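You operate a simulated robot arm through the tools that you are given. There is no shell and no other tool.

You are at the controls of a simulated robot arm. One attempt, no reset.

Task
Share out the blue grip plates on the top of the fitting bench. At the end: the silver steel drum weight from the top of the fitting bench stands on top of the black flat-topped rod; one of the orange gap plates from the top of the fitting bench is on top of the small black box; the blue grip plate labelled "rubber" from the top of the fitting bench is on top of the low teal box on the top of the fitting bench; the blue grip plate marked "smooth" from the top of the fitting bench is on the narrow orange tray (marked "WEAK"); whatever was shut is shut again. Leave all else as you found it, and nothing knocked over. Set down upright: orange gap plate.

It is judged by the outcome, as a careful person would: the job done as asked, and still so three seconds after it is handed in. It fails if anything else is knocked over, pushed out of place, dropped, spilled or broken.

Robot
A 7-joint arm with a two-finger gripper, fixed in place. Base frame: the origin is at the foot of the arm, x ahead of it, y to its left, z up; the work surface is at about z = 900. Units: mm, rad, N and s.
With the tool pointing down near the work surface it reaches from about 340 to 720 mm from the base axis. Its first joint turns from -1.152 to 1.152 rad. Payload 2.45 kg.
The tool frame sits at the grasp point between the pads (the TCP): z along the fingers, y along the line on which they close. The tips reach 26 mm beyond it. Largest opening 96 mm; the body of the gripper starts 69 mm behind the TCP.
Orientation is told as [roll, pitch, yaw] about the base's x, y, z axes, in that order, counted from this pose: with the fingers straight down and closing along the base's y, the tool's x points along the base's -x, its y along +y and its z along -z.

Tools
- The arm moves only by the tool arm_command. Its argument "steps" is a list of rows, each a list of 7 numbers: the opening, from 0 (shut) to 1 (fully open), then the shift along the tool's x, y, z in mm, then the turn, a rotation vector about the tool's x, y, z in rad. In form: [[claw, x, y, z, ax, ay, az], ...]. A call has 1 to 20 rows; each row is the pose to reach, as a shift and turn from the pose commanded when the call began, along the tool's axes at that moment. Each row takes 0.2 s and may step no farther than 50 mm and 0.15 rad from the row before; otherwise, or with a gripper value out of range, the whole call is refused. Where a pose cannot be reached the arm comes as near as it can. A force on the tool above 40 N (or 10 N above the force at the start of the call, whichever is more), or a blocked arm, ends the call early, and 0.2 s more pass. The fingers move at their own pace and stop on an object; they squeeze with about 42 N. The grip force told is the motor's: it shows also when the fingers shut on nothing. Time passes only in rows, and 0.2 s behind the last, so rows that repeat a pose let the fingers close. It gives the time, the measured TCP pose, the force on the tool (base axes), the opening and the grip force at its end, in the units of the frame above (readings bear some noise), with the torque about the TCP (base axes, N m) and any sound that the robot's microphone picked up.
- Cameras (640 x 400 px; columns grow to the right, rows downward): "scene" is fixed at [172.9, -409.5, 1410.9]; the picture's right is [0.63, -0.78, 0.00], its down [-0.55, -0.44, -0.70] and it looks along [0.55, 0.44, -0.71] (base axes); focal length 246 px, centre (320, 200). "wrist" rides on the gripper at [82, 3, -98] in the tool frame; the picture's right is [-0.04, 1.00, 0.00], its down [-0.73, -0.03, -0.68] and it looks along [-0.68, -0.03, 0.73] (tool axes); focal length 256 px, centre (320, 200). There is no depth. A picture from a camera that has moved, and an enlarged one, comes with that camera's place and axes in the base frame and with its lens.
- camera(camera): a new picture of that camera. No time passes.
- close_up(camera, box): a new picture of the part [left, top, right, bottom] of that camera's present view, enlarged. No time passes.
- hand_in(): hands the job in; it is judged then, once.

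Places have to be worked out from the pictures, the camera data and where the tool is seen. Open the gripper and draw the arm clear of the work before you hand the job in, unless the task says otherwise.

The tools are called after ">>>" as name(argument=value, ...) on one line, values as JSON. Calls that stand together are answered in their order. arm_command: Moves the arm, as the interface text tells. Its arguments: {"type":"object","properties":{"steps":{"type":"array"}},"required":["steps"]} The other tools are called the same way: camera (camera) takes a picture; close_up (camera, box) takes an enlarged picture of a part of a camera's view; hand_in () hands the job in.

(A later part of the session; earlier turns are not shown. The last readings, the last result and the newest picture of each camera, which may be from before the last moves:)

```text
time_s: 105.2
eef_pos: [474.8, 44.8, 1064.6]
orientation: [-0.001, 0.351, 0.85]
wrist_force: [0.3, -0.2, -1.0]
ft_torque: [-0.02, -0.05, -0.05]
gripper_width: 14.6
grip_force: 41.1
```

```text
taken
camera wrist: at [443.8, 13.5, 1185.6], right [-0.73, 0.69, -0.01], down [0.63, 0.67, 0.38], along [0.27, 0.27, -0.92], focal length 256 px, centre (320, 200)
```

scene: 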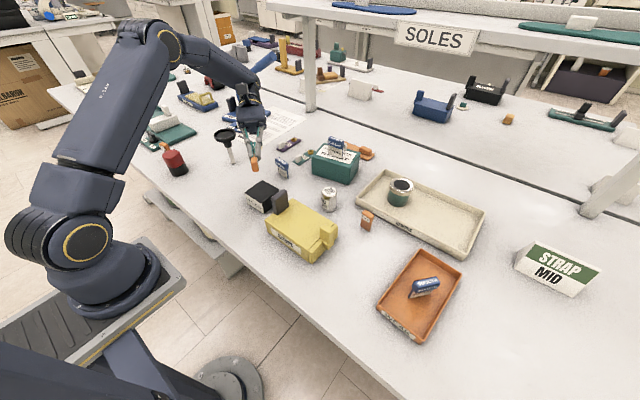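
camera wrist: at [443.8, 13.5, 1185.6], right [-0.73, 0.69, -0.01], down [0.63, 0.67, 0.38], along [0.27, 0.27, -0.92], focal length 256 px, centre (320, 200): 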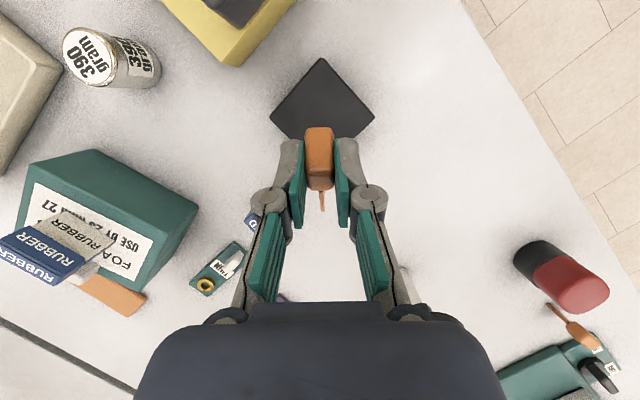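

Still held. I'll tilt the second half to +65° so the block comes on top.

>>> arm_command(steps=[[0, 0, 0, 0, 0, 0.04, 0], [0, 0, 0, 0, 0, 0.12, 0], [0, 0, 0, 0, 0, 0.22, 0], [0, 0, 0, 0, 0, 0.32, 0], [0, 0, 0, 0, 0, 0.42, 0], [0, 0, 0, 0, 0, 0.52, 0], [0, 0, 0, 0, 0, 0.62, 0], [0, 0, 0, 0, 0, 0.72, 0], [0, 0, 0, 0, 0, 0.785, 0], [0, 0, 0, 0, 0, 0.785, 0]])

>>> camera(camera="wrist")

>>> close_up(camera="scene", box=[210, 110, 310, 220])

```text
time_s: 107.4
eef_pos: [475.0, 44.7, 1065.1]
orientation: [0.001, 1.135, 0.848]
wrist_force: [-0.4, -0.4, -0.4]
ft_torque: [0.02, -0.01, 0.01]
gripper_width: 14.6
grip_force: 41.0
```

```text
taken
camera wrist: at [508.3, 87.0, 1180.3], right [-0.74, 0.67, -0.04], down [0.63, 0.68, -0.38], along [-0.23, -0.3, -0.92], focal length 256 px, centre (320, 200)
```

wrist: 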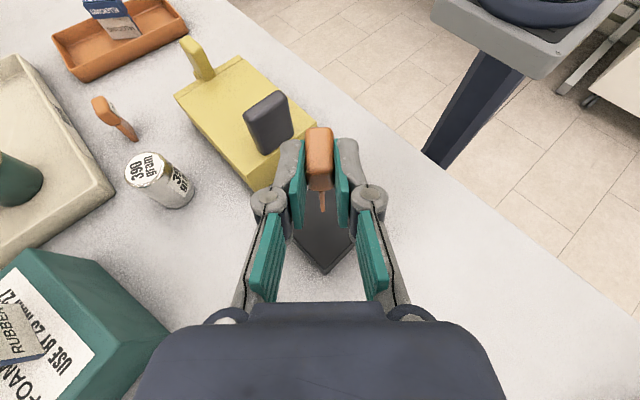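

```text
3.64 times, centred on (260, 165) of scene
camera zoom: at [173.0, -409.5, 1410.9], right [0.63, -0.78, 0.0], down [-0.55, -0.44, -0.7], along [0.55, 0.44, -0.71], focal length 893 px, centre (538, 327)
```

zoom: 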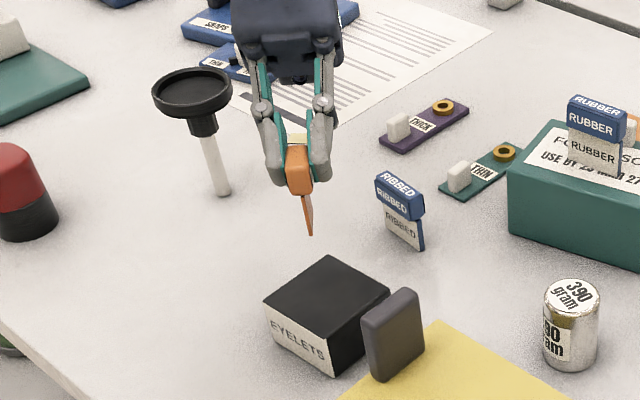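

The gap plate is now the right way up. I'll lower it toward the box, stopping about 12 mm short to look.

>>> arm_command(steps=[[0, -6.3, 0, 3, 0, 0, 0], [0, -15.4, 0, 7.2, 0, 0, 0], [0, -27.2, 0, 12.7, 0, 0, 0], [0, -38.1, 0, 17.7, 0, 0, 0], [0, -47.1, 0, 22, 0, 0, 0], [0, -47.1, 0, 22, 0, 0, 0]])

>>> close_up(camera="scene", box=[230, 150, 300, 220])

>>> close_up(camera="wrist", box=[250, 100, 400, 270])

```text
time_s: 108.8
eef_pos: [474.8, 45.8, 1012.8]
orientation: [0.001, 1.135, 0.848]
wrist_force: [-0.4, 0.0, -0.7]
ft_torque: [0.03, 0.01, 0.02]
gripper_width: 14.8
grip_force: 40.6
```

```text
5.71 times, centred on (265, 185) of scene
camera zoom: at [173.0, -409.5, 1410.9], right [0.63, -0.78, 0.0], down [-0.55, -0.44, -0.7], along [0.55, 0.44, -0.71], focal length 1403 px, centre (634, 286)
```

zoom: 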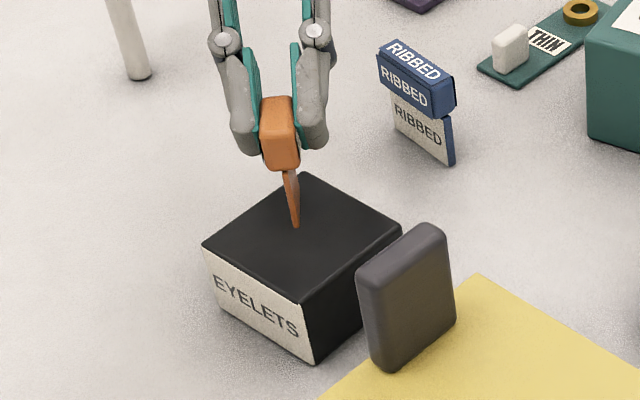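

```text
2.35 times, centred on (325, 185) of wrist
camera zoom: at [508.2, 87.3, 1128.4], right [-0.74, 0.67, -0.04], down [0.63, 0.68, -0.38], along [-0.23, -0.3, -0.92], focal length 602 px, centre (308, 235)
```

zoom: 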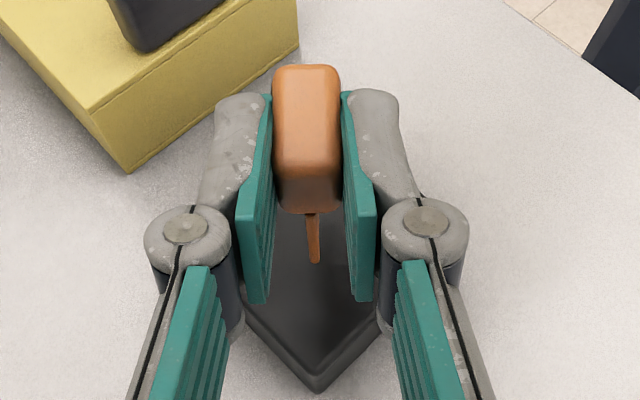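

It hovers over the middle of the box top. Lowering in small steps while watching the force.

>>> arm_command(steps=[[0, -2.7, 0, 1.3, 0, 0, 0], [0, -5.4, 0, 2.5, 0, 0, 0], [0, -8.2, 0, 3.8, 0, 0, 0], [0, -8.2, 0, 3.8, 0, 0, 0]])

```text
time_s: 109.8
eef_pos: [474.4, 44.8, 1004.5]
orientation: [0.0, 1.134, 0.85]
wrist_force: [-0.6, -0.4, -0.7]
ft_torque: [0.02, -0.03, 0.01]
gripper_width: 14.6
grip_force: 40.3
```

>>> arm_command(steps=[[0, -0.9, 0, 0.4, 0, 0, 0], [0, -1.8, 0, 0.85, 0, 0, 0], [0, -1.8, 0, 0.85, 0, 0, 0]])

```text
time_s: 110.6
eef_pos: [475.1, 44.1, 1002.4]
orientation: [0.0, 1.135, 0.851]
wrist_force: [-0.1, 0.6, -0.8]
ft_torque: [-0.01, 0.0, 0.0]
gripper_width: 14.7
grip_force: 40.7
```

>>> arm_command(steps=[[0, -0.7, 0, 0.32, 0, 0, 0], [0, -1.4, 0, 0.63, 0, 0, 0], [0, -1.4, 0, 0.63, 0, 0, 0]])

>>> close_up(camera="scene", box=[240, 155, 290, 205])

```text
time_s: 111.4
eef_pos: [475.4, 44.3, 1000.0]
orientation: [0.003, 1.135, 0.851]
wrist_force: [-0.5, -0.6, -0.2]
ft_torque: [-0.01, -0.01, -0.03]
gripper_width: 14.5
grip_force: 41.2
```

```text
8.00 times, centred on (265, 180) of scene
camera zoom: at [173.0, -409.5, 1410.9], right [0.63, -0.78, 0.0], down [-0.55, -0.44, -0.7], along [0.55, 0.44, -0.71], focal length 1964 px, centre (760, 360)
```

zoom: 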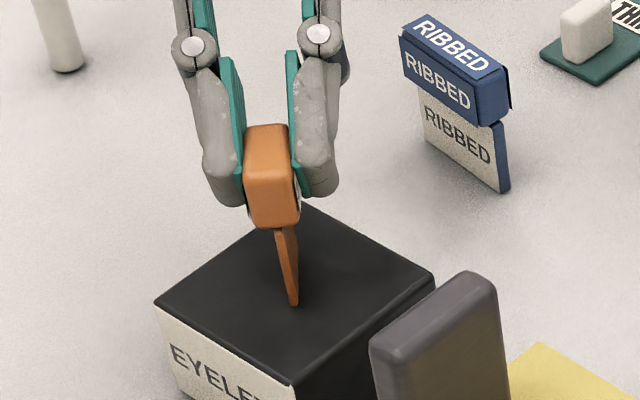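

Not touching yet. Continuing by about 1.5 mm.

>>> arm_command(steps=[[0, -0.7, 0, 0.32, 0, 0, 0], [0, -1.4, 0, 0.63, 0, 0, 0], [0, -1.4, 0, 0.63, 0, 0, 0]])

```text
time_s: 112.2
eef_pos: [474.9, 44.3, 999.6]
orientation: [-0.001, 1.136, 0.851]
wrist_force: [-0.8, 1.0, 4.9]
ft_torque: [-0.06, 0.1, -0.02]
gripper_width: 14.7
grip_force: 40.5
```

Light contact at 5 N. I'll release gently, opening in small increments.

>>> arm_command(steps=[[0, 0.4, 0, -0.2, 0, 0, 0], [0.18, 0.4, 0, -0.2, 0, 0, 0], [0.22, 0.4, 0, -0.2, 0, 0, 0], [0.3, 0.4, 0, -0.2, 0, 0, 0], [0.36, 0.4, 0, -0.2, 0, 0, 0], [0.36, 0.4, 0, -0.2, 0, 0, 0]])

>>> close_up(camera="scene", box=[240, 155, 290, 205])

>>> close_up(camera="wrist", box=[250, 100, 400, 270])

```text
time_s: 113.6
eef_pos: [475.1, 44.1, 1000.0]
orientation: [-0.001, 1.134, 0.851]
wrist_force: [0.2, 0.2, -0.1]
ft_torque: [-0.01, 0.03, 0.02]
gripper_width: 34.7
grip_force: 0.0
```

```text
8.00 times, centred on (265, 180) of scene
camera zoom: at [172.9, -409.5, 1410.9], right [0.63, -0.78, 0.0], down [-0.55, -0.44, -0.7], along [0.55, 0.44, -0.71], focal length 1964 px, centre (760, 360)
```

zoom: 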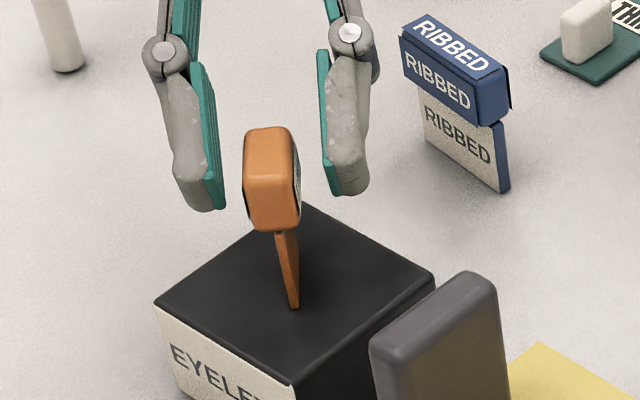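

```text
2.35 times, centred on (325, 185) of wrist
camera zoom: at [508.4, 86.7, 1115.1], right [-0.74, 0.67, -0.04], down [0.63, 0.68, -0.38], along [-0.23, -0.3, -0.92], focal length 602 px, centre (308, 235)
```

zoom: 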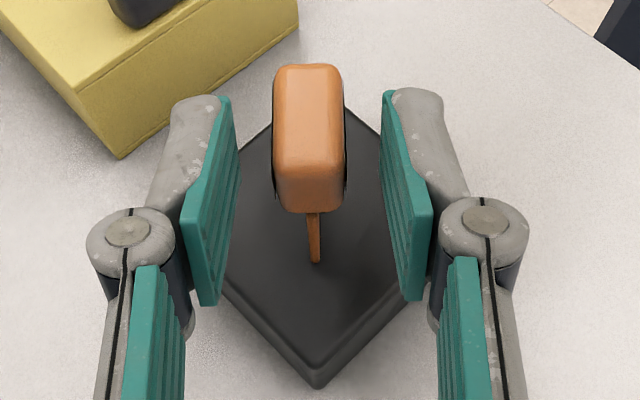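

The gap plate stands upright on the black box. I'll back out slowly along the tool axis, then up.

>>> arm_command(steps=[[0.36, 0, 0, -6, 0, 0, 0], [0.36, 0, 0, -16, 0, 0, 0], [0.36, 0, 0, -28, 0, 0, 0], [0.36, 0, 0, -38, 0, 0, 0], [0.36, 18, 0, -42, 0, 0, 0], [0.36, 45, 0, -46, 0, 0, 0], [0.36, 75, 0, -50, 0, 0, 0], [0.36, 75, 0, -50, 0, 0, 0]])

>>> close_up(camera="scene", box=[235, 150, 305, 220])

>>> camera(camera="wrist")

```text
time_s: 115.4
eef_pos: [484.9, 54.8, 1089.4]
orientation: [0.0, 1.136, 0.851]
wrist_force: [0.4, -0.3, 0.1]
ft_torque: [0.02, 0.0, 0.02]
gripper_width: 34.5
grip_force: 0.1
```

```text
5.71 times, centred on (270, 185) of scene
camera zoom: at [172.9, -409.5, 1410.9], right [0.63, -0.78, 0.0], down [-0.55, -0.44, -0.7], along [0.55, 0.44, -0.71], focal length 1403 px, centre (606, 286)
```

zoom: 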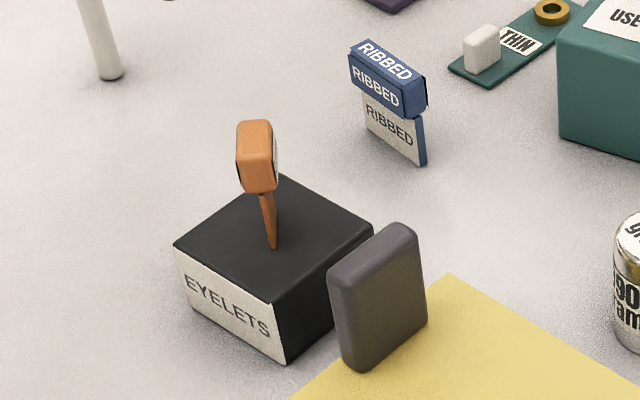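

```text
taken
camera wrist: at [517.9, 96.9, 1204.6], right [-0.74, 0.67, -0.04], down [0.63, 0.68, -0.38], along [-0.23, -0.3, -0.92], focal length 256 px, centre (320, 200)
```

wrist: 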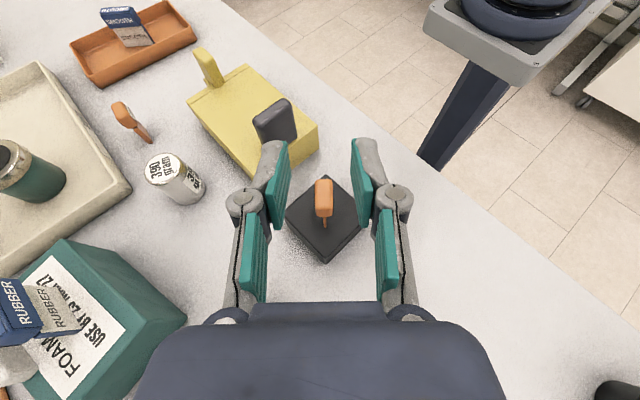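

The gap plate is done. Next the weight: I'll bring the tool back to vertical in place and then move over the weight at height.

>>> arm_command(steps=[[0.36, 5, 0, 0, 0, -0.126, 0], [0.36, 10, 0, 0, 0, -0.252, 0], [0.36, 15, 0, 0, 0, -0.378, 0], [0.36, 20, 0, 0, 0, -0.504, 0], [0.6, 25, 0, 0, 0, -0.63, 0], [0.8, 30, 0, 0, 0, -0.756, 0], [1, 30, 0, 0, 0, -0.882, 0], [1, 30, 0, 0, 0, -1.008, 0], [1, 30, 0, 0, 0, -1.135, 0], [1, 30, 0, 0, 0, -1.135, 0]])

>>> close_up(camera="scene", box=[260, 160, 400, 270])

```text
time_s: 117.6
eef_pos: [476.3, 45.9, 1115.5]
orientation: [-0.001, -0.001, 0.851]
wrist_force: [0.1, -0.6, 0.9]
ft_torque: [0.01, -0.02, -0.01]
gripper_width: 96.0
grip_force: 0.0
```

```text
3.64 times, centred on (330, 215) of scene
camera zoom: at [172.9, -409.6, 1410.9], right [0.63, -0.78, 0.0], down [-0.55, -0.44, -0.7], along [0.55, 0.44, -0.71], focal length 893 px, centre (284, 146)
```

zoom: 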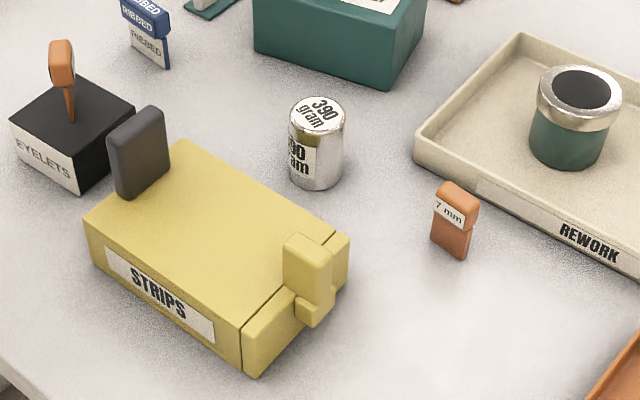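

The weight at (559,−132) has room on both y sides, so I'll grip it with yaw 0. Moving above it at height.

>>> arm_command(steps=[[1, 11.3, -25.6, 0, 0, 0, 0.122], [1, 22.7, -51.3, 0, 0, 0, 0.243], [1, 34, -76.9, 0, 0, 0, 0.365], [1, 45.3, -102.6, 0, 0, 0, 0.486], [1, 56.6, -128.2, 8, 0, 0, 0.608], [1, 68, -153.9, 16, 0, 0, 0.729], [1, 79.3, -179.5, 25, 0, 0, 0.851], [1, 79.3, -179.5, 25, 0, 0, 0.851]])

>>> camera(camera="wrist")

>>> close_up(camera="wrist", box=[250, 60, 390, 160])

```text
time_s: 119.4
eef_pos: [558.2, -134.3, 1089.1]
orientation: [0.001, 0.0, -0.004]
wrist_force: [-0.3, 0.8, -0.7]
ft_torque: [-0.01, -0.01, -0.02]
gripper_width: 95.8
grip_force: 0.1
```

```text
taken
camera wrist: at [475.7, -131.3, 1188.2], right [0.04, 1.0, 0.0], down [0.73, -0.03, 0.68], along [0.68, -0.03, -0.73], focal length 256 px, centre (320, 200)
```

wrist: 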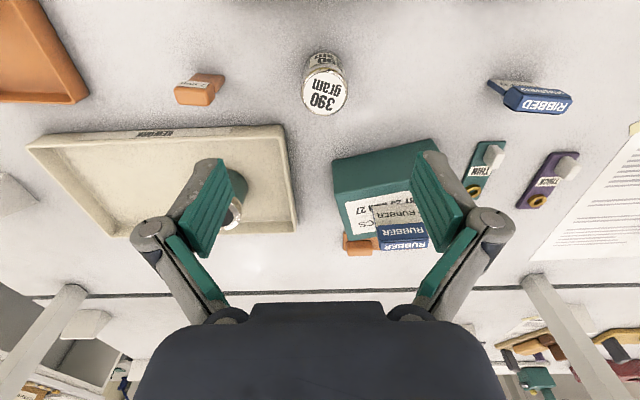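

```text
4.00 times, centred on (320, 110) of wrist
camera zoom: at [475.7, -131.3, 1188.2], right [0.04, 1.0, 0.0], down [0.73, -0.03, 0.68], along [0.68, -0.03, -0.73], focal length 1024 px, centre (320, 560)
```

zoom: 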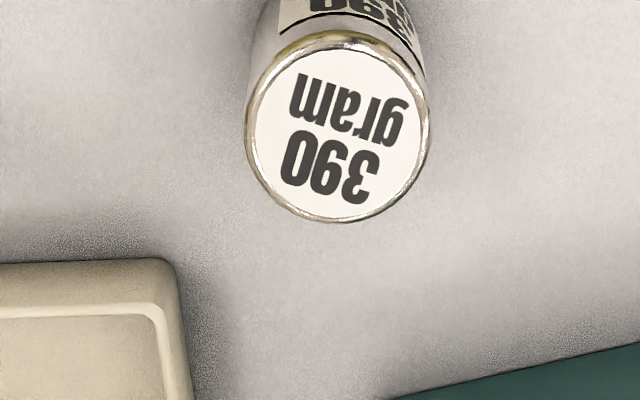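

The weight's top is centred at about (558.7,−131.4), 40 mm across. I'll correct 2.8 mm in y and descend to z≈946.

>>> arm_command(steps=[[1, 0, 2.8, 30, 0, 0, 0], [1, 0, 2.8, 65, 0, 0, 0], [1, 0, 2.8, 100, 0, 0, 0], [1, 0, 2.8, 125, 0, 0, 0], [1, 0, 2.8, 143, 0, 0, 0], [1, 0, 2.8, 143, 0, 0, 0]])

>>> camera(camera="wrist")

>>> close_up(camera="scene", box=[290, 150, 390, 230])

```text
time_s: 120.8
eef_pos: [558.1, -130.2, 947.8]
orientation: [0.0, 0.0, -0.002]
wrist_force: [-0.4, 0.5, -0.5]
ft_torque: [-0.01, 0.02, -0.02]
gripper_width: 96.0
grip_force: 0.1
```

```text
taken
camera wrist: at [476.0, -127.6, 1045.5], right [0.04, 1.0, 0.0], down [0.73, -0.03, 0.68], along [0.68, -0.03, -0.73], focal length 256 px, centre (320, 200)
```

wrist: 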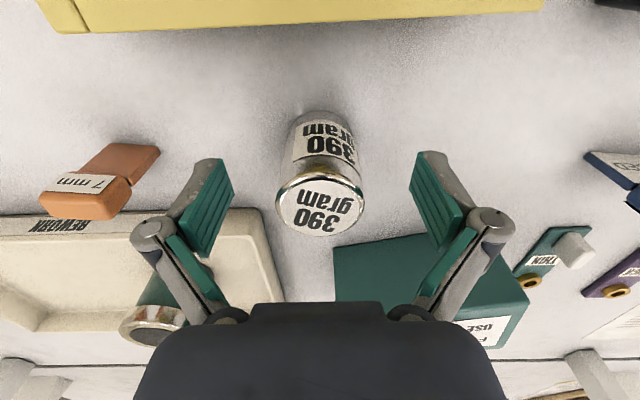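

```text
5.00 times, centred on (340, 190) of scene
camera zoom: at [173.0, -409.5, 1410.9], right [0.63, -0.78, 0.0], down [-0.55, -0.44, -0.7], along [0.55, 0.44, -0.71], focal length 1227 px, centre (220, 250)
```

zoom: 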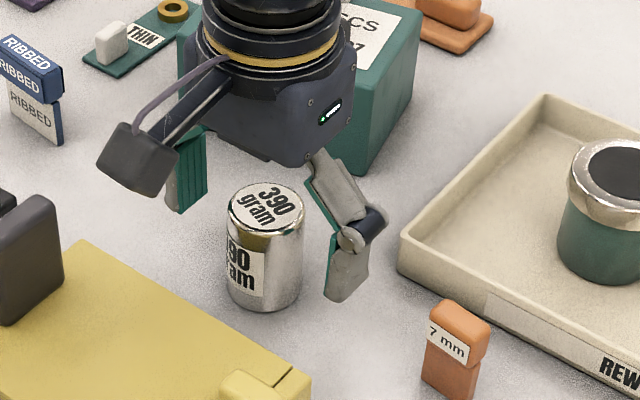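

The weight sits between the fingers; I'll zoom in to check the centring along x before closing.

>>> close_up(camera="wrist", box=[220, 90, 420, 250])

```text
2.50 times, centred on (320, 170) of wrist
camera zoom: at [476.0, -127.6, 1045.5], right [0.04, 1.0, 0.0], down [0.73, -0.03, 0.68], along [0.68, -0.03, -0.73], focal length 640 px, centre (320, 275)
```

zoom: 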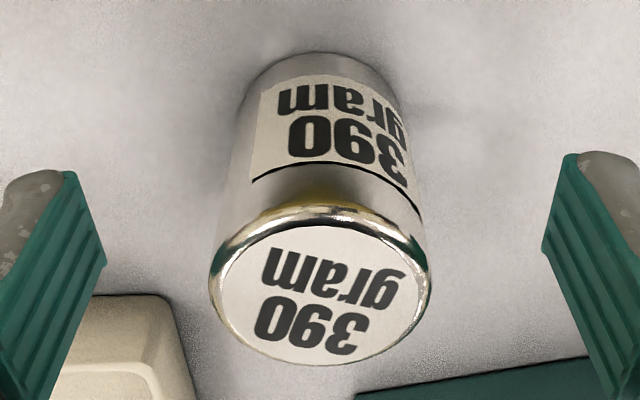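

The weight is centred within 1–2 mm. I'll close on it.

>>> arm_command(steps=[[0.8, 0, 0, 0, 0, 0, 0], [0.6, 0, 0, 0, 0, 0, 0], [0.4, 0, 0, 0, 0, 0, 0], [0.2, 0, 0, 0, 0, 0, 0], [0, 0, 0, 0, 0, 0, 0], [0, 0, 0, 0, 0, 0, 0], [0, 0, 0, 0, 0, 0, 0]])

>>> arm_command(steps=[[0, 0, 0, -2, 0, 0, 0], [0, 0, 0, -6, 0, 0, 0], [0, 0, 0, -12, 0, 0, 0], [0, 0, 0, -20, 0, 0, 0], [0, 0, 0, -20, 0, 0, 0], [0, 0, 0, -20, 0, 0, 0]])

>>> close_up(camera="wrist", box=[220, 90, 420, 250])

>>> close_up(camera="scene", box=[290, 150, 390, 230])

```text
time_s: 122.4
eef_pos: [558.3, -129.5, 948.1]
orientation: [0.002, 0.001, 0.0]
wrist_force: [0.2, -0.7, 2.1]
ft_torque: [0.0, 0.08, -0.02]
gripper_width: 40.9
grip_force: 42.0
```

```text
time_s: 123.8
eef_pos: [558.5, -129.4, 967.9]
orientation: [0.001, 0.0, -0.002]
wrist_force: [-0.3, -0.2, -4.1]
ft_torque: [0.0, 0.03, 0.03]
gripper_width: 40.9
grip_force: 42.6
```

```text
2.50 times, centred on (320, 170) of wrist
camera zoom: at [476.2, -127.1, 1066.4], right [0.04, 1.0, 0.0], down [0.73, -0.03, 0.68], along [0.68, -0.03, -0.73], focal length 640 px, centre (320, 275)
```

zoom: 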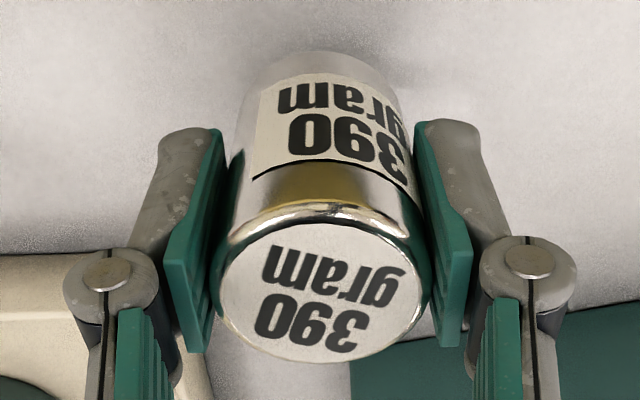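

```text
5.00 times, centred on (340, 190) of scene
camera zoom: at [173.0, -409.6, 1410.8], right [0.63, -0.78, 0.0], down [-0.55, -0.44, -0.7], along [0.55, 0.44, -0.71], focal length 1227 px, centre (220, 250)
```

zoom: 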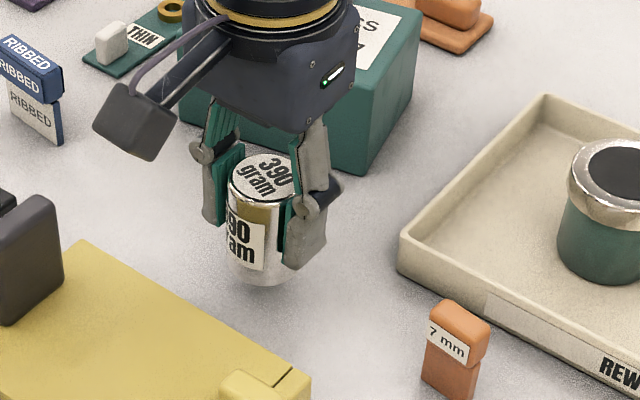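

The weight is held (−4.1 N). I'll raise it slowly to z≈1120.

>>> arm_command(steps=[[0, 0, 0, -6, 0, 0, 0], [0, 0, 0, -18, 0, 0, 0], [0, 0, 0, -33, 0, 0, 0], [0, 0, 0, -48, 0, 0, 0], [0, 0, 0, -63, 0, 0, 0], [0, 0, 0, -78, 0, 0, 0], [0, 0, 0, -93, 0, 0, 0], [0, 0, 0, -108, 0, 0, 0], [0, 0, 0, -123, 0, 0, 0], [0, 0, 0, -138, 0, 0, 0], [0, 0, 0, -148, 0, 0, 0], [0, 0, 0, -152, 0, 0, 0]])

>>> close_up(camera="wrist", box=[220, 90, 420, 250])

```text
time_s: 126.4
eef_pos: [558.6, -129.1, 1119.1]
orientation: [0.001, 0.0, -0.002]
wrist_force: [0.3, 0.1, -4.0]
ft_torque: [-0.01, 0.05, 0.0]
gripper_width: 41.3
grip_force: 41.8
```

```text
2.50 times, centred on (320, 170) of wrist
camera zoom: at [476.2, -127.6, 1218.4], right [0.04, 1.0, 0.0], down [0.73, -0.03, 0.68], along [0.68, -0.03, -0.73], focal length 640 px, centre (320, 275)
```

zoom: 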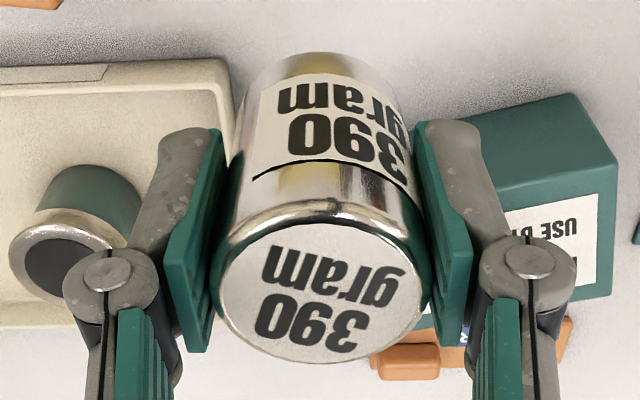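

No slip at all. I'll carry it slowly toward the rod, stopping about 70 mm short to look at the dish.

>>> arm_command(steps=[[0, 0.5, 5, 0, 0, 0, 0], [0, 1.6, 15, 0, 0, 0, 0], [0, 3.5, 32, 0, 0, 0, 0], [0, 5.7, 52, 0, 0, 0, 0], [0, 7.8, 72, 0, 0, 0, 0], [0, 10, 92, 0, 0, 0, 0], [0, 12.2, 112, 0, 0, 0, 0], [0, 14.4, 132, 0, 0, 0, 0], [0, 16.5, 152, 0, 0, 0, 0], [0, 18.7, 172, 0, 0, 0, 0], [0, 20.9, 192, 0, 0, 0, 0], [0, 23.1, 212, 0, 0, 0, 0], [0, 25.2, 232, 0, 0, 0, 0], [0, 27.4, 252, 0, 0, 0, 0], [0, 29.6, 272, 0, 0, 0, 0], [0, 31.5, 290, 0, 0, 0, 0], [0, 32.8, 302, 0, 0, 0, 0], [0, 33.5, 308, 0, 0, 0, 0], [0, 33.5, 308, 0, 0, 0, 0]])

>>> camera(camera="wrist")

>>> camera(camera="scene")

```text
time_s: 130.4
eef_pos: [525.5, 177.3, 1118.4]
orientation: [-0.001, 0.002, -0.001]
wrist_force: [0.3, 0.0, -3.7]
ft_torque: [0.02, 0.03, 0.02]
gripper_width: 41.2
grip_force: 41.5
```

```text
taken
camera wrist: at [443.1, 180.3, 1218.2], right [0.04, 1.0, 0.0], down [0.73, -0.03, 0.68], along [0.68, -0.03, -0.73], focal length 256 px, centre (320, 200)
```

wrist: 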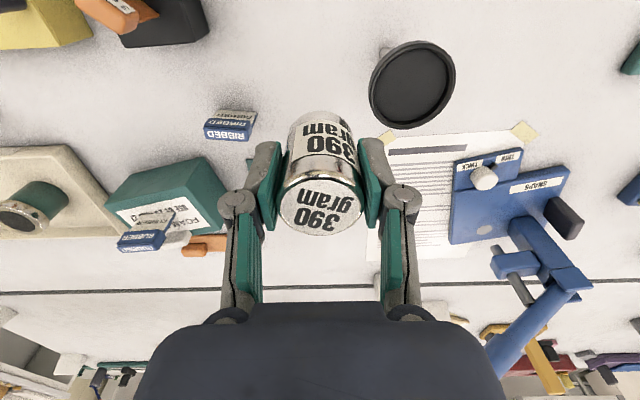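

```text
taken
```

scene: 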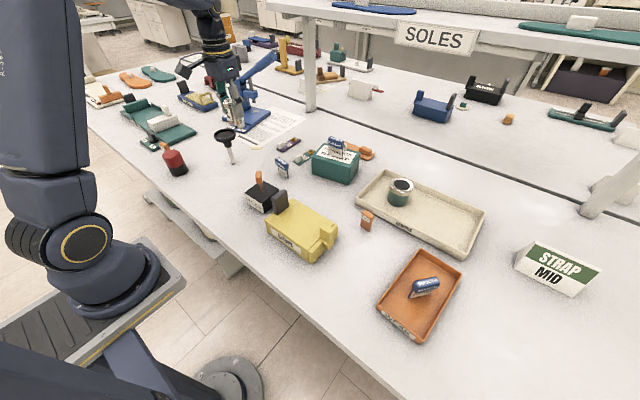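

The dish is in clear view. I'll zoom in to measure its centre.

>>> close_up(camera="wrist", box=[350, 20, 480, 140])

>>> close_up(camera="scene", box=[195, 110, 265, 170])

```text
3.33 times, centred on (415, 80) of wrist
camera zoom: at [443.1, 180.3, 1218.2], right [0.04, 1.0, 0.0], down [0.73, -0.03, 0.68], along [0.68, -0.03, -0.73], focal length 853 px, centre (3, 600)
```

zoom: 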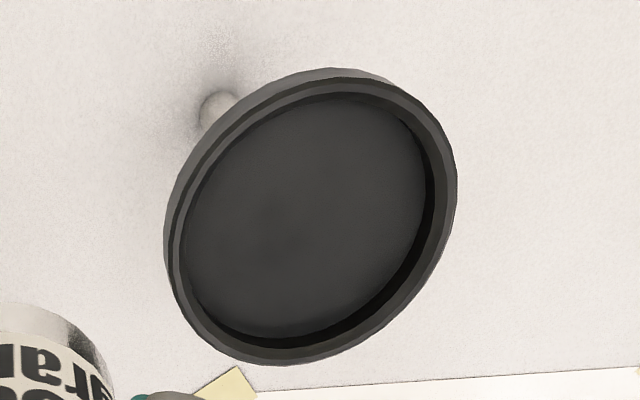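

```text
6.67 times, centred on (230, 140) of scene
camera zoom: at [173.0, -409.5, 1410.9], right [0.63, -0.78, 0.0], down [-0.55, -0.44, -0.7], along [0.55, 0.44, -0.71], focal length 1636 px, centre (920, 600)
```

zoom: 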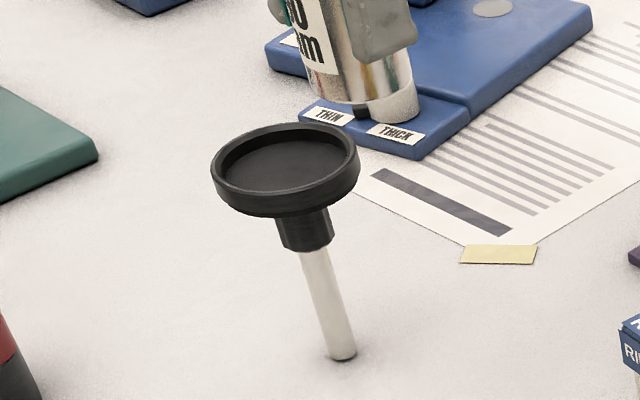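

The dish centre is about (517.3,249), inner floor about 57 mm wide. I'll move the weight above it and lower part way.

>>> arm_command(steps=[[0, 0.6, 5, 0, 0, 0, 0], [0, 2, 17, 0, 0, 0, 0], [0, 4, 35, 0, 0, 0, 0], [0, 6, 53, 0, 0, 0, 0], [0, 7.6, 66, 0, 0, 0, 0], [0, 8.2, 71.7, 0, 0, 0, 0], [0, 8.2, 71.7, 10, 0, 0, 0], [0, 8.2, 71.7, 22, 0, 0, 0], [0, 8.2, 71.7, 34, 0, 0, 0], [0, 8.2, 71.7, 40, 0, 0, 0], [0, 8.2, 71.7, 40, 0, 0, 0]])

>>> close_up(camera="scene", box=[190, 90, 270, 170])

>>> close_up(camera="wrist", box=[220, 60, 420, 250])

```text
time_s: 132.8
eef_pos: [516.3, 250.3, 1079.1]
orientation: [-0.001, -0.001, -0.002]
wrist_force: [0.0, 0.6, -3.4]
ft_torque: [0.03, -0.02, -0.04]
gripper_width: 41.2
grip_force: 42.3
```

```text
5.00 times, centred on (230, 130) of scene
camera zoom: at [173.0, -409.5, 1410.9], right [0.63, -0.78, 0.0], down [-0.55, -0.44, -0.7], along [0.55, 0.44, -0.71], focal length 1227 px, centre (770, 550)
```

zoom: 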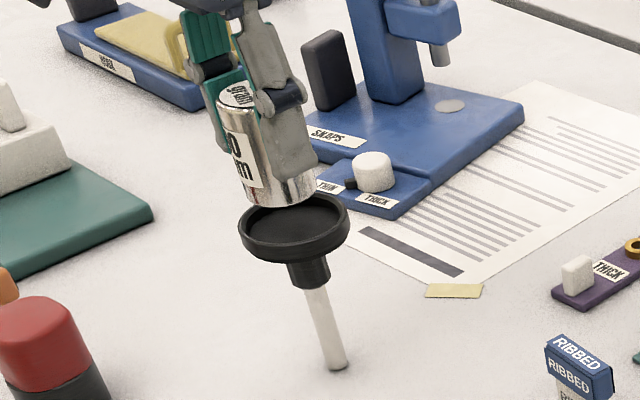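

```text
2.11 times, centred on (320, 155) of wrist
camera zoom: at [434.9, 252.6, 1177.6], right [0.04, 1.0, 0.0], down [0.73, -0.03, 0.68], along [0.68, -0.03, -0.73], focal length 539 px, centre (320, 295)
```

zoom: 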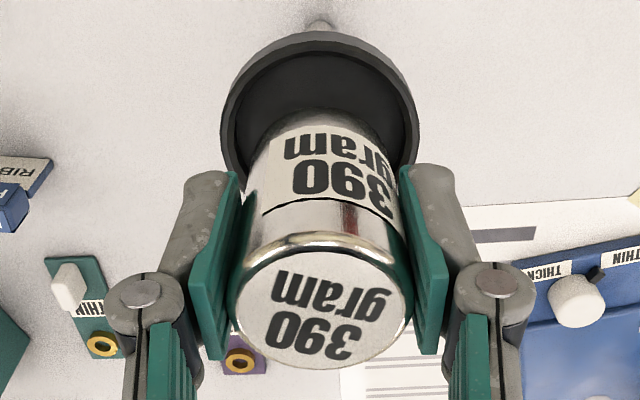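

The weight is over the dish within about 1–2 mm. I'll correct slightly and lower to about 8 mm above the floor of the dish.

>>> arm_command(steps=[[0, -1.3, -0.8, 4, 0, 0, 0], [0, -1.3, -0.8, 9, 0, 0, 0], [0, -1.3, -0.8, 14, 0, 0, 0], [0, -1.3, -0.8, 17, 0, 0, 0], [0, -1.3, -0.8, 17, 0, 0, 0]])

>>> close_up(camera="scene", box=[200, 95, 260, 155])

>>> close_up(camera="wrist", box=[220, 60, 420, 250])

```text
time_s: 134.0
eef_pos: [518.2, 248.9, 1062.3]
orientation: [0.002, 0.001, -0.002]
wrist_force: [-1.6, 0.1, -3.1]
ft_torque: [-0.05, 0.05, 0.03]
gripper_width: 41.0
grip_force: 41.9
```

```text
6.67 times, centred on (230, 125) of scene
camera zoom: at [173.0, -409.5, 1410.9], right [0.63, -0.78, 0.0], down [-0.55, -0.44, -0.7], along [0.55, 0.44, -0.71], focal length 1636 px, centre (920, 700)
```

zoom: 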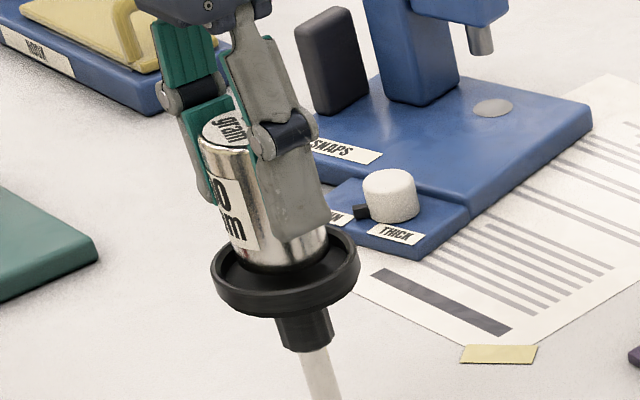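

```text
2.11 times, centred on (320, 155) of wrist
camera zoom: at [436.5, 251.6, 1161.0], right [0.04, 1.0, 0.0], down [0.73, -0.03, 0.68], along [0.68, -0.03, -0.73], focal length 539 px, centre (320, 295)
```

zoom: 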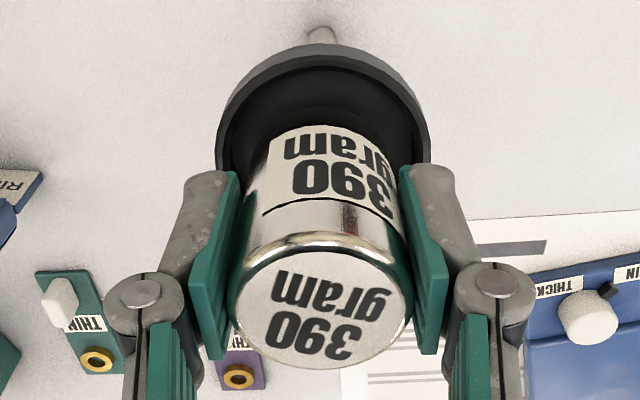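

Aligned with the dish in both directions. I'll lower in small steps watching the force rise.

>>> arm_command(steps=[[0, 0, 0, 1.5, 0, 0, 0], [0, 0, 0, 3, 0, 0, 0], [0, 0, 0, 4.5, 0, 0, 0], [0, 0, 0, 4.5, 0, 0, 0]])

```text
time_s: 135.0
eef_pos: [519.6, 248.8, 1058.6]
orientation: [0.001, 0.0, -0.001]
wrist_force: [0.1, -1.0, -3.9]
ft_torque: [-0.02, 0.01, -0.02]
gripper_width: 41.0
grip_force: 42.3
```

>>> arm_command(steps=[[0, 0, 0, 1, 0, 0, 0], [0, 0, 0, 2, 0, 0, 0], [0, 0, 0, 2, 0, 0, 0]])

```text
time_s: 135.8
eef_pos: [518.0, 248.8, 1057.0]
orientation: [0.001, 0.001, -0.002]
wrist_force: [-0.1, 0.0, -3.5]
ft_torque: [0.0, -0.02, -0.03]
gripper_width: 41.1
grip_force: 42.4
```

>>> arm_command(steps=[[0, 0, 0, 1, 0, 0, 0], [0, 0, 0, 2, 0, 0, 0], [0, 0, 0, 2, 0, 0, 0]])

>>> close_up(camera="scene", box=[200, 95, 260, 155])

>>> close_up(camera="wrist", box=[220, 60, 420, 250])

```text
time_s: 136.6
eef_pos: [518.4, 248.4, 1053.3]
orientation: [-0.002, 0.0, -0.002]
wrist_force: [-0.5, -1.2, -4.1]
ft_torque: [-0.02, 0.0, 0.0]
gripper_width: 41.2
grip_force: 41.7
```

```text
6.67 times, centred on (230, 125) of scene
camera zoom: at [173.0, -409.5, 1410.9], right [0.63, -0.78, 0.0], down [-0.55, -0.44, -0.7], along [0.55, 0.44, -0.71], focal length 1636 px, centre (920, 700)
```

zoom: 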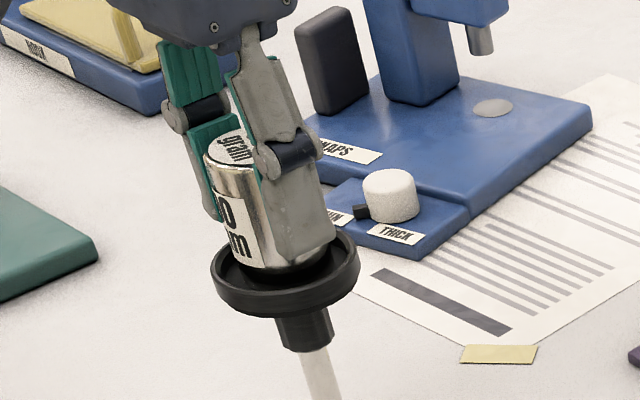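

```text
2.11 times, centred on (320, 155) of wrist
camera zoom: at [436.2, 251.5, 1152.5], right [0.04, 1.0, 0.0], down [0.73, -0.03, 0.68], along [0.68, -0.03, -0.73], focal length 539 px, centre (320, 295)
```

zoom: 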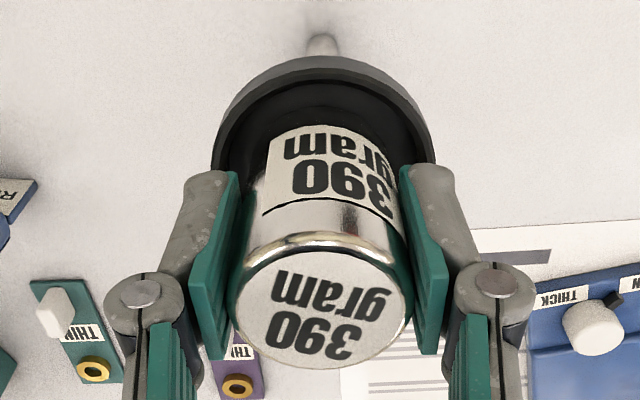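

Force is still just the weight's own load. I'll zoom in on the dish to see the gap better.

>>> close_up(camera="scene", box=[215, 120, 245, 145])

>>> close_up(camera="wrist", box=[270, 75, 370, 155])

```text
16.00 times, centred on (230, 132) of scene
camera zoom: at [173.0, -409.5, 1410.9], right [0.63, -0.78, 0.0], down [-0.55, -0.44, -0.7], along [0.55, 0.44, -0.71], focal length 3928 px, centre (1760, 1280)
```

zoom: 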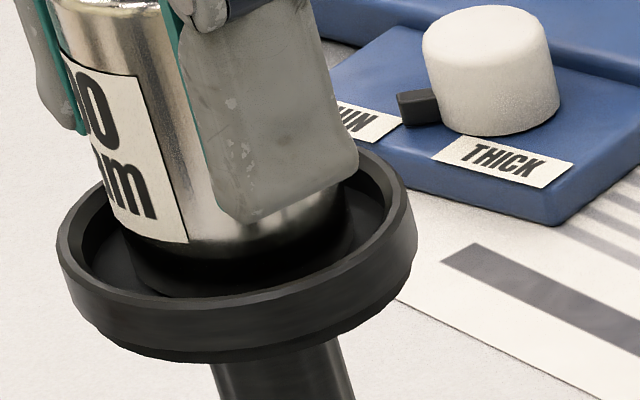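

```text
5.00 times, centred on (320, 115) of wrist
camera zoom: at [436.2, 251.5, 1152.5], right [0.04, 1.0, 0.0], down [0.73, -0.03, 0.68], along [0.68, -0.03, -0.73], focal length 1280 px, centre (320, 625)
```

zoom: 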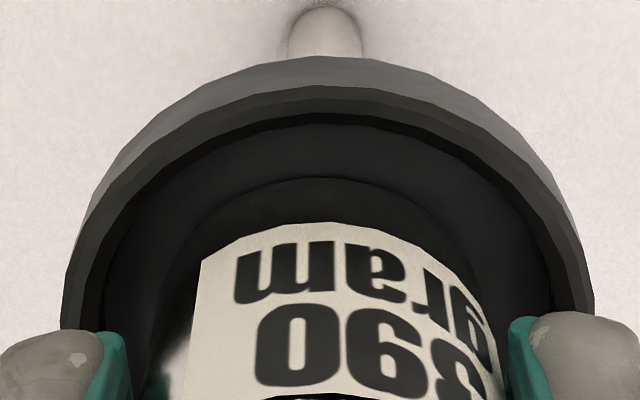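

The weight's dark lower edge is just about at the dish. I'll continue lowering 1 mm at a time.

>>> arm_command(steps=[[0, 0, 0, 0.7, 0, 0, 0], [0, 0, 0, 1.4, 0, 0, 0], [0, 0, 0, 1.4, 0, 0, 0]])

```text
time_s: 137.4
eef_pos: [518.4, 249.5, 1053.7]
orientation: [-0.001, -0.002, -0.002]
wrist_force: [-0.5, -0.5, 4.5]
ft_torque: [-0.14, 0.03, 0.0]
gripper_width: 41.0
grip_force: 42.0
```

Contact: the load passed onto the dish (Fz +4.5 N). I'll ease a touch and open slowly.

>>> arm_command(steps=[[0, 0, 0, -0.4, 0, 0, 0], [0, 0, 0, -0.4, 0, 0, 0], [0.46, 0, 0, -0.4, 0, 0, 0], [0.5, 0, 0, -0.4, 0, 0, 0], [0.6, 0, 0, -0.4, 0, 0, 0], [0.7, 0, 0, -0.4, 0, 0, 0], [0.75, 0, 0, -0.4, 0, 0, 0], [0.75, 0, 0, -0.4, 0, 0, 0]])

>>> close_up(camera="scene", box=[200, 95, 260, 155])

>>> camera(camera="wrist")

```text
time_s: 139.2
eef_pos: [518.0, 249.3, 1054.1]
orientation: [0.0, -0.002, -0.002]
wrist_force: [0.3, -0.3, 0.2]
ft_torque: [0.04, -0.03, -0.01]
gripper_width: 71.9
grip_force: 0.1
```

```text
6.67 times, centred on (230, 125) of scene
camera zoom: at [172.9, -409.5, 1410.9], right [0.63, -0.78, 0.0], down [-0.55, -0.44, -0.7], along [0.55, 0.44, -0.71], focal length 1636 px, centre (920, 700)
```

zoom: 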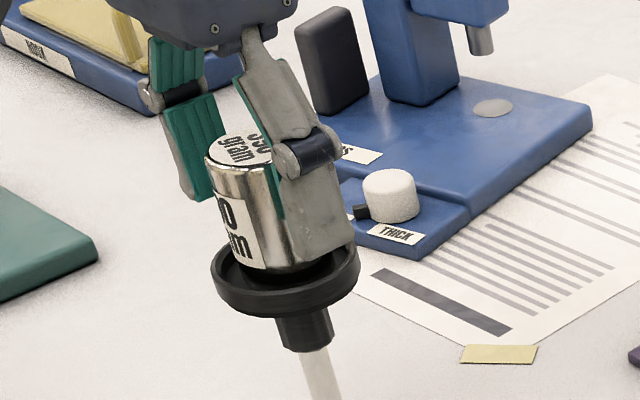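

```text
taken
camera wrist: at [436.3, 251.6, 1151.9], right [0.04, 1.0, 0.0], down [0.73, -0.03, 0.68], along [0.68, -0.03, -0.73], focal length 256 px, centre (320, 200)
```

wrist: 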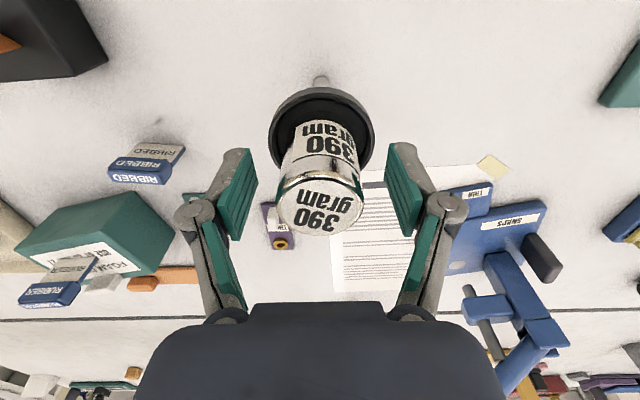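

The weight stands free in the dish. I'll rise straight up.

>>> arm_command(steps=[[0.78, 0, 0, -10, 0, 0, 0], [0.78, 0, 0, -25, 0, 0, 0], [0.78, 0, 0, -45, 0, 0, 0], [0.78, 0, 0, -70, 0, 0, 0], [0.78, 0, 0, -95, 0, 0, 0], [0.78, 0, 0, -120, 0, 0, 0], [0.78, 0, 0, -120, 0, 0, 0]])

>>> close_up(camera="scene", box=[190, 90, 270, 180])

>>> camera(camera="wrist")

```text
time_s: 140.8
eef_pos: [519.2, 249.3, 1174.3]
orientation: [0.0, 0.002, -0.001]
wrist_force: [0.3, 0.0, -0.8]
ft_torque: [0.03, -0.04, -0.03]
gripper_width: 74.9
grip_force: 0.1
```

```text
4.44 times, centred on (230, 135) of scene
camera zoom: at [172.9, -409.5, 1410.9], right [0.63, -0.78, 0.0], down [-0.55, -0.44, -0.7], along [0.55, 0.44, -0.71], focal length 1091 px, centre (720, 489)
```

zoom: 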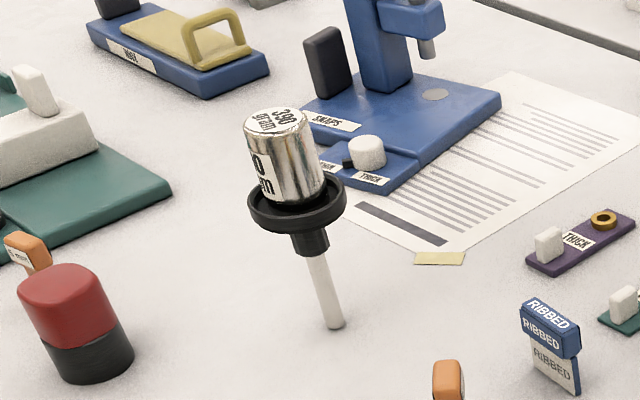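

```text
taken
camera wrist: at [436.4, 250.7, 1272.3], right [0.04, 1.0, 0.0], down [0.73, -0.03, 0.68], along [0.68, -0.03, -0.73], focal length 256 px, centre (320, 200)
```

wrist: 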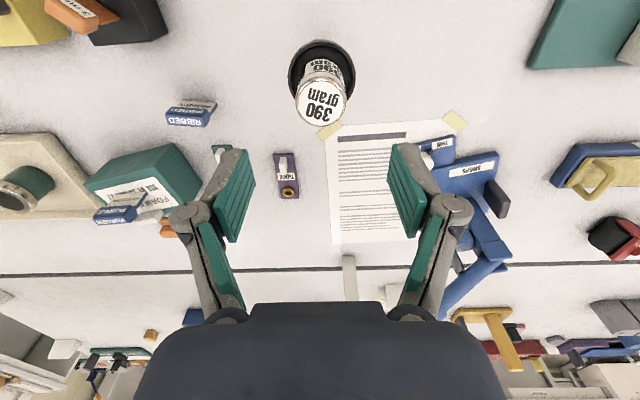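

All four pieces are placed. I'll open the gripper fully and draw the arm back to its starting place, clear of the work.

>>> arm_command(steps=[[0.8, 10, -15, -10, 0, 0, 0], [1, 33, -48, -20, 0, 0, 0], [1, 56, -82, -20, 0, 0, 0], [1, 79, -116, -20, 0, 0, 0], [1, 102, -150, -20, 0, 0, 0], [1, 125, -183, -20, 0, 0, 0], [1, 135, -198, -20, 0, 0, 0], [1, 135, -198, -20, 0, 0, 0]])

>>> camera(camera="scene")

>>> camera(camera="wrist")

>>> close_up(camera="scene", box=[140, 110, 300, 210])

>>> close_up(camera="scene", box=[240, 130, 400, 230])

>>> close_up(camera="scene", box=[340, 200, 500, 350])

```text
time_s: 142.6
eef_pos: [382.3, 51.3, 1192.7]
orientation: [-0.001, 0.0, -0.001]
wrist_force: [0.6, -0.4, 0.0]
ft_torque: [0.02, 0.01, 0.02]
gripper_width: 95.9
grip_force: 0.0
```

```text
taken
```

scene: 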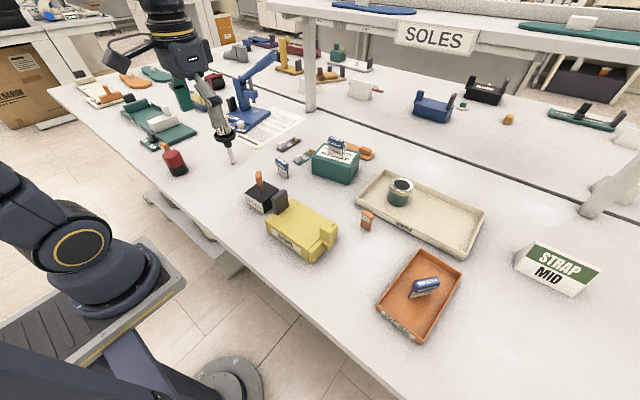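

```text
taken
camera wrist: at [300.3, 53.3, 1291.2], right [0.04, 1.0, 0.0], down [0.73, -0.03, 0.68], along [0.68, -0.03, -0.73], focal length 256 px, centre (320, 200)
```

wrist: 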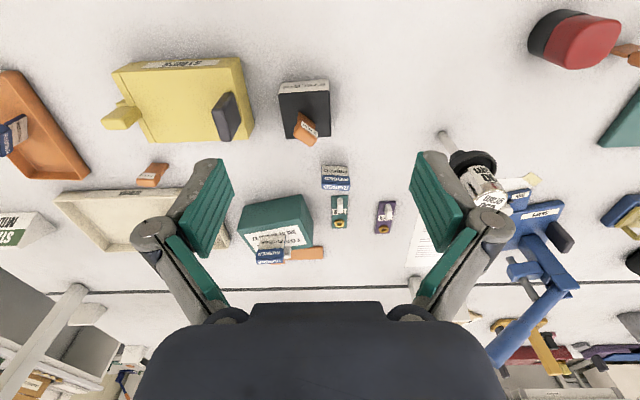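

```text
4.00 times, centred on (220, 160) of scene
camera zoom: at [172.9, -409.6, 1410.9], right [0.63, -0.78, 0.0], down [-0.55, -0.44, -0.7], along [0.55, 0.44, -0.71], focal length 982 px, centre (720, 360)
```

zoom: 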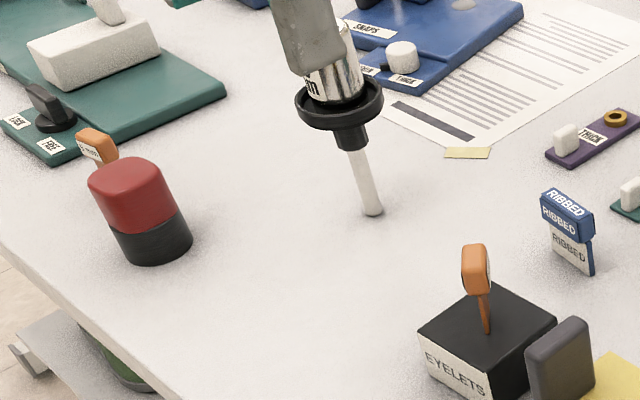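

```text
4.00 times, centred on (320, 180) of scene
camera zoom: at [172.9, -409.6, 1410.9], right [0.63, -0.78, 0.0], down [-0.55, -0.44, -0.7], along [0.55, 0.44, -0.71], focal length 982 px, centre (320, 280)
```

zoom: 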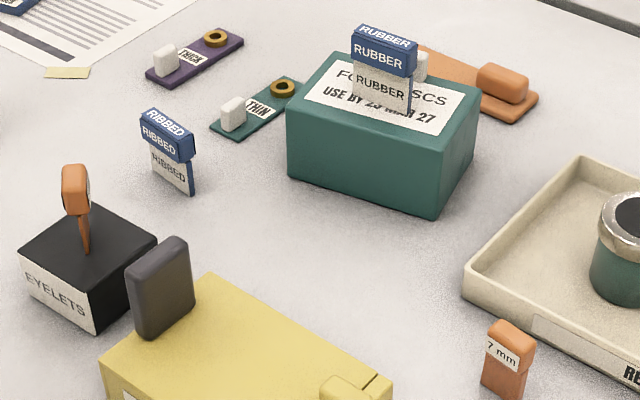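

```text
2.67 times, centred on (420, 275) of scene
camera zoom: at [172.9, -409.6, 1410.9], right [0.63, -0.78, 0.0], down [-0.55, -0.44, -0.7], along [0.55, 0.44, -0.71], focal length 655 px, centre (53, 0)
```

zoom: 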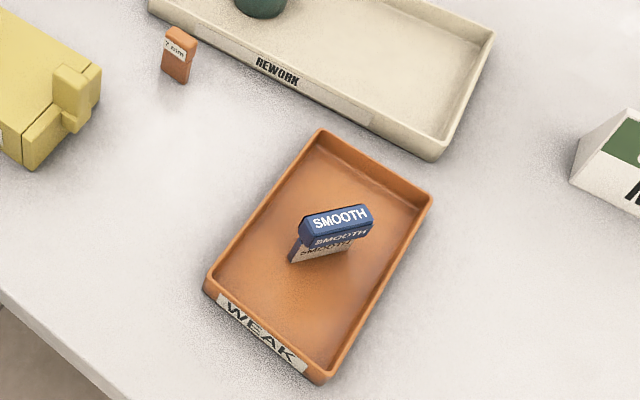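

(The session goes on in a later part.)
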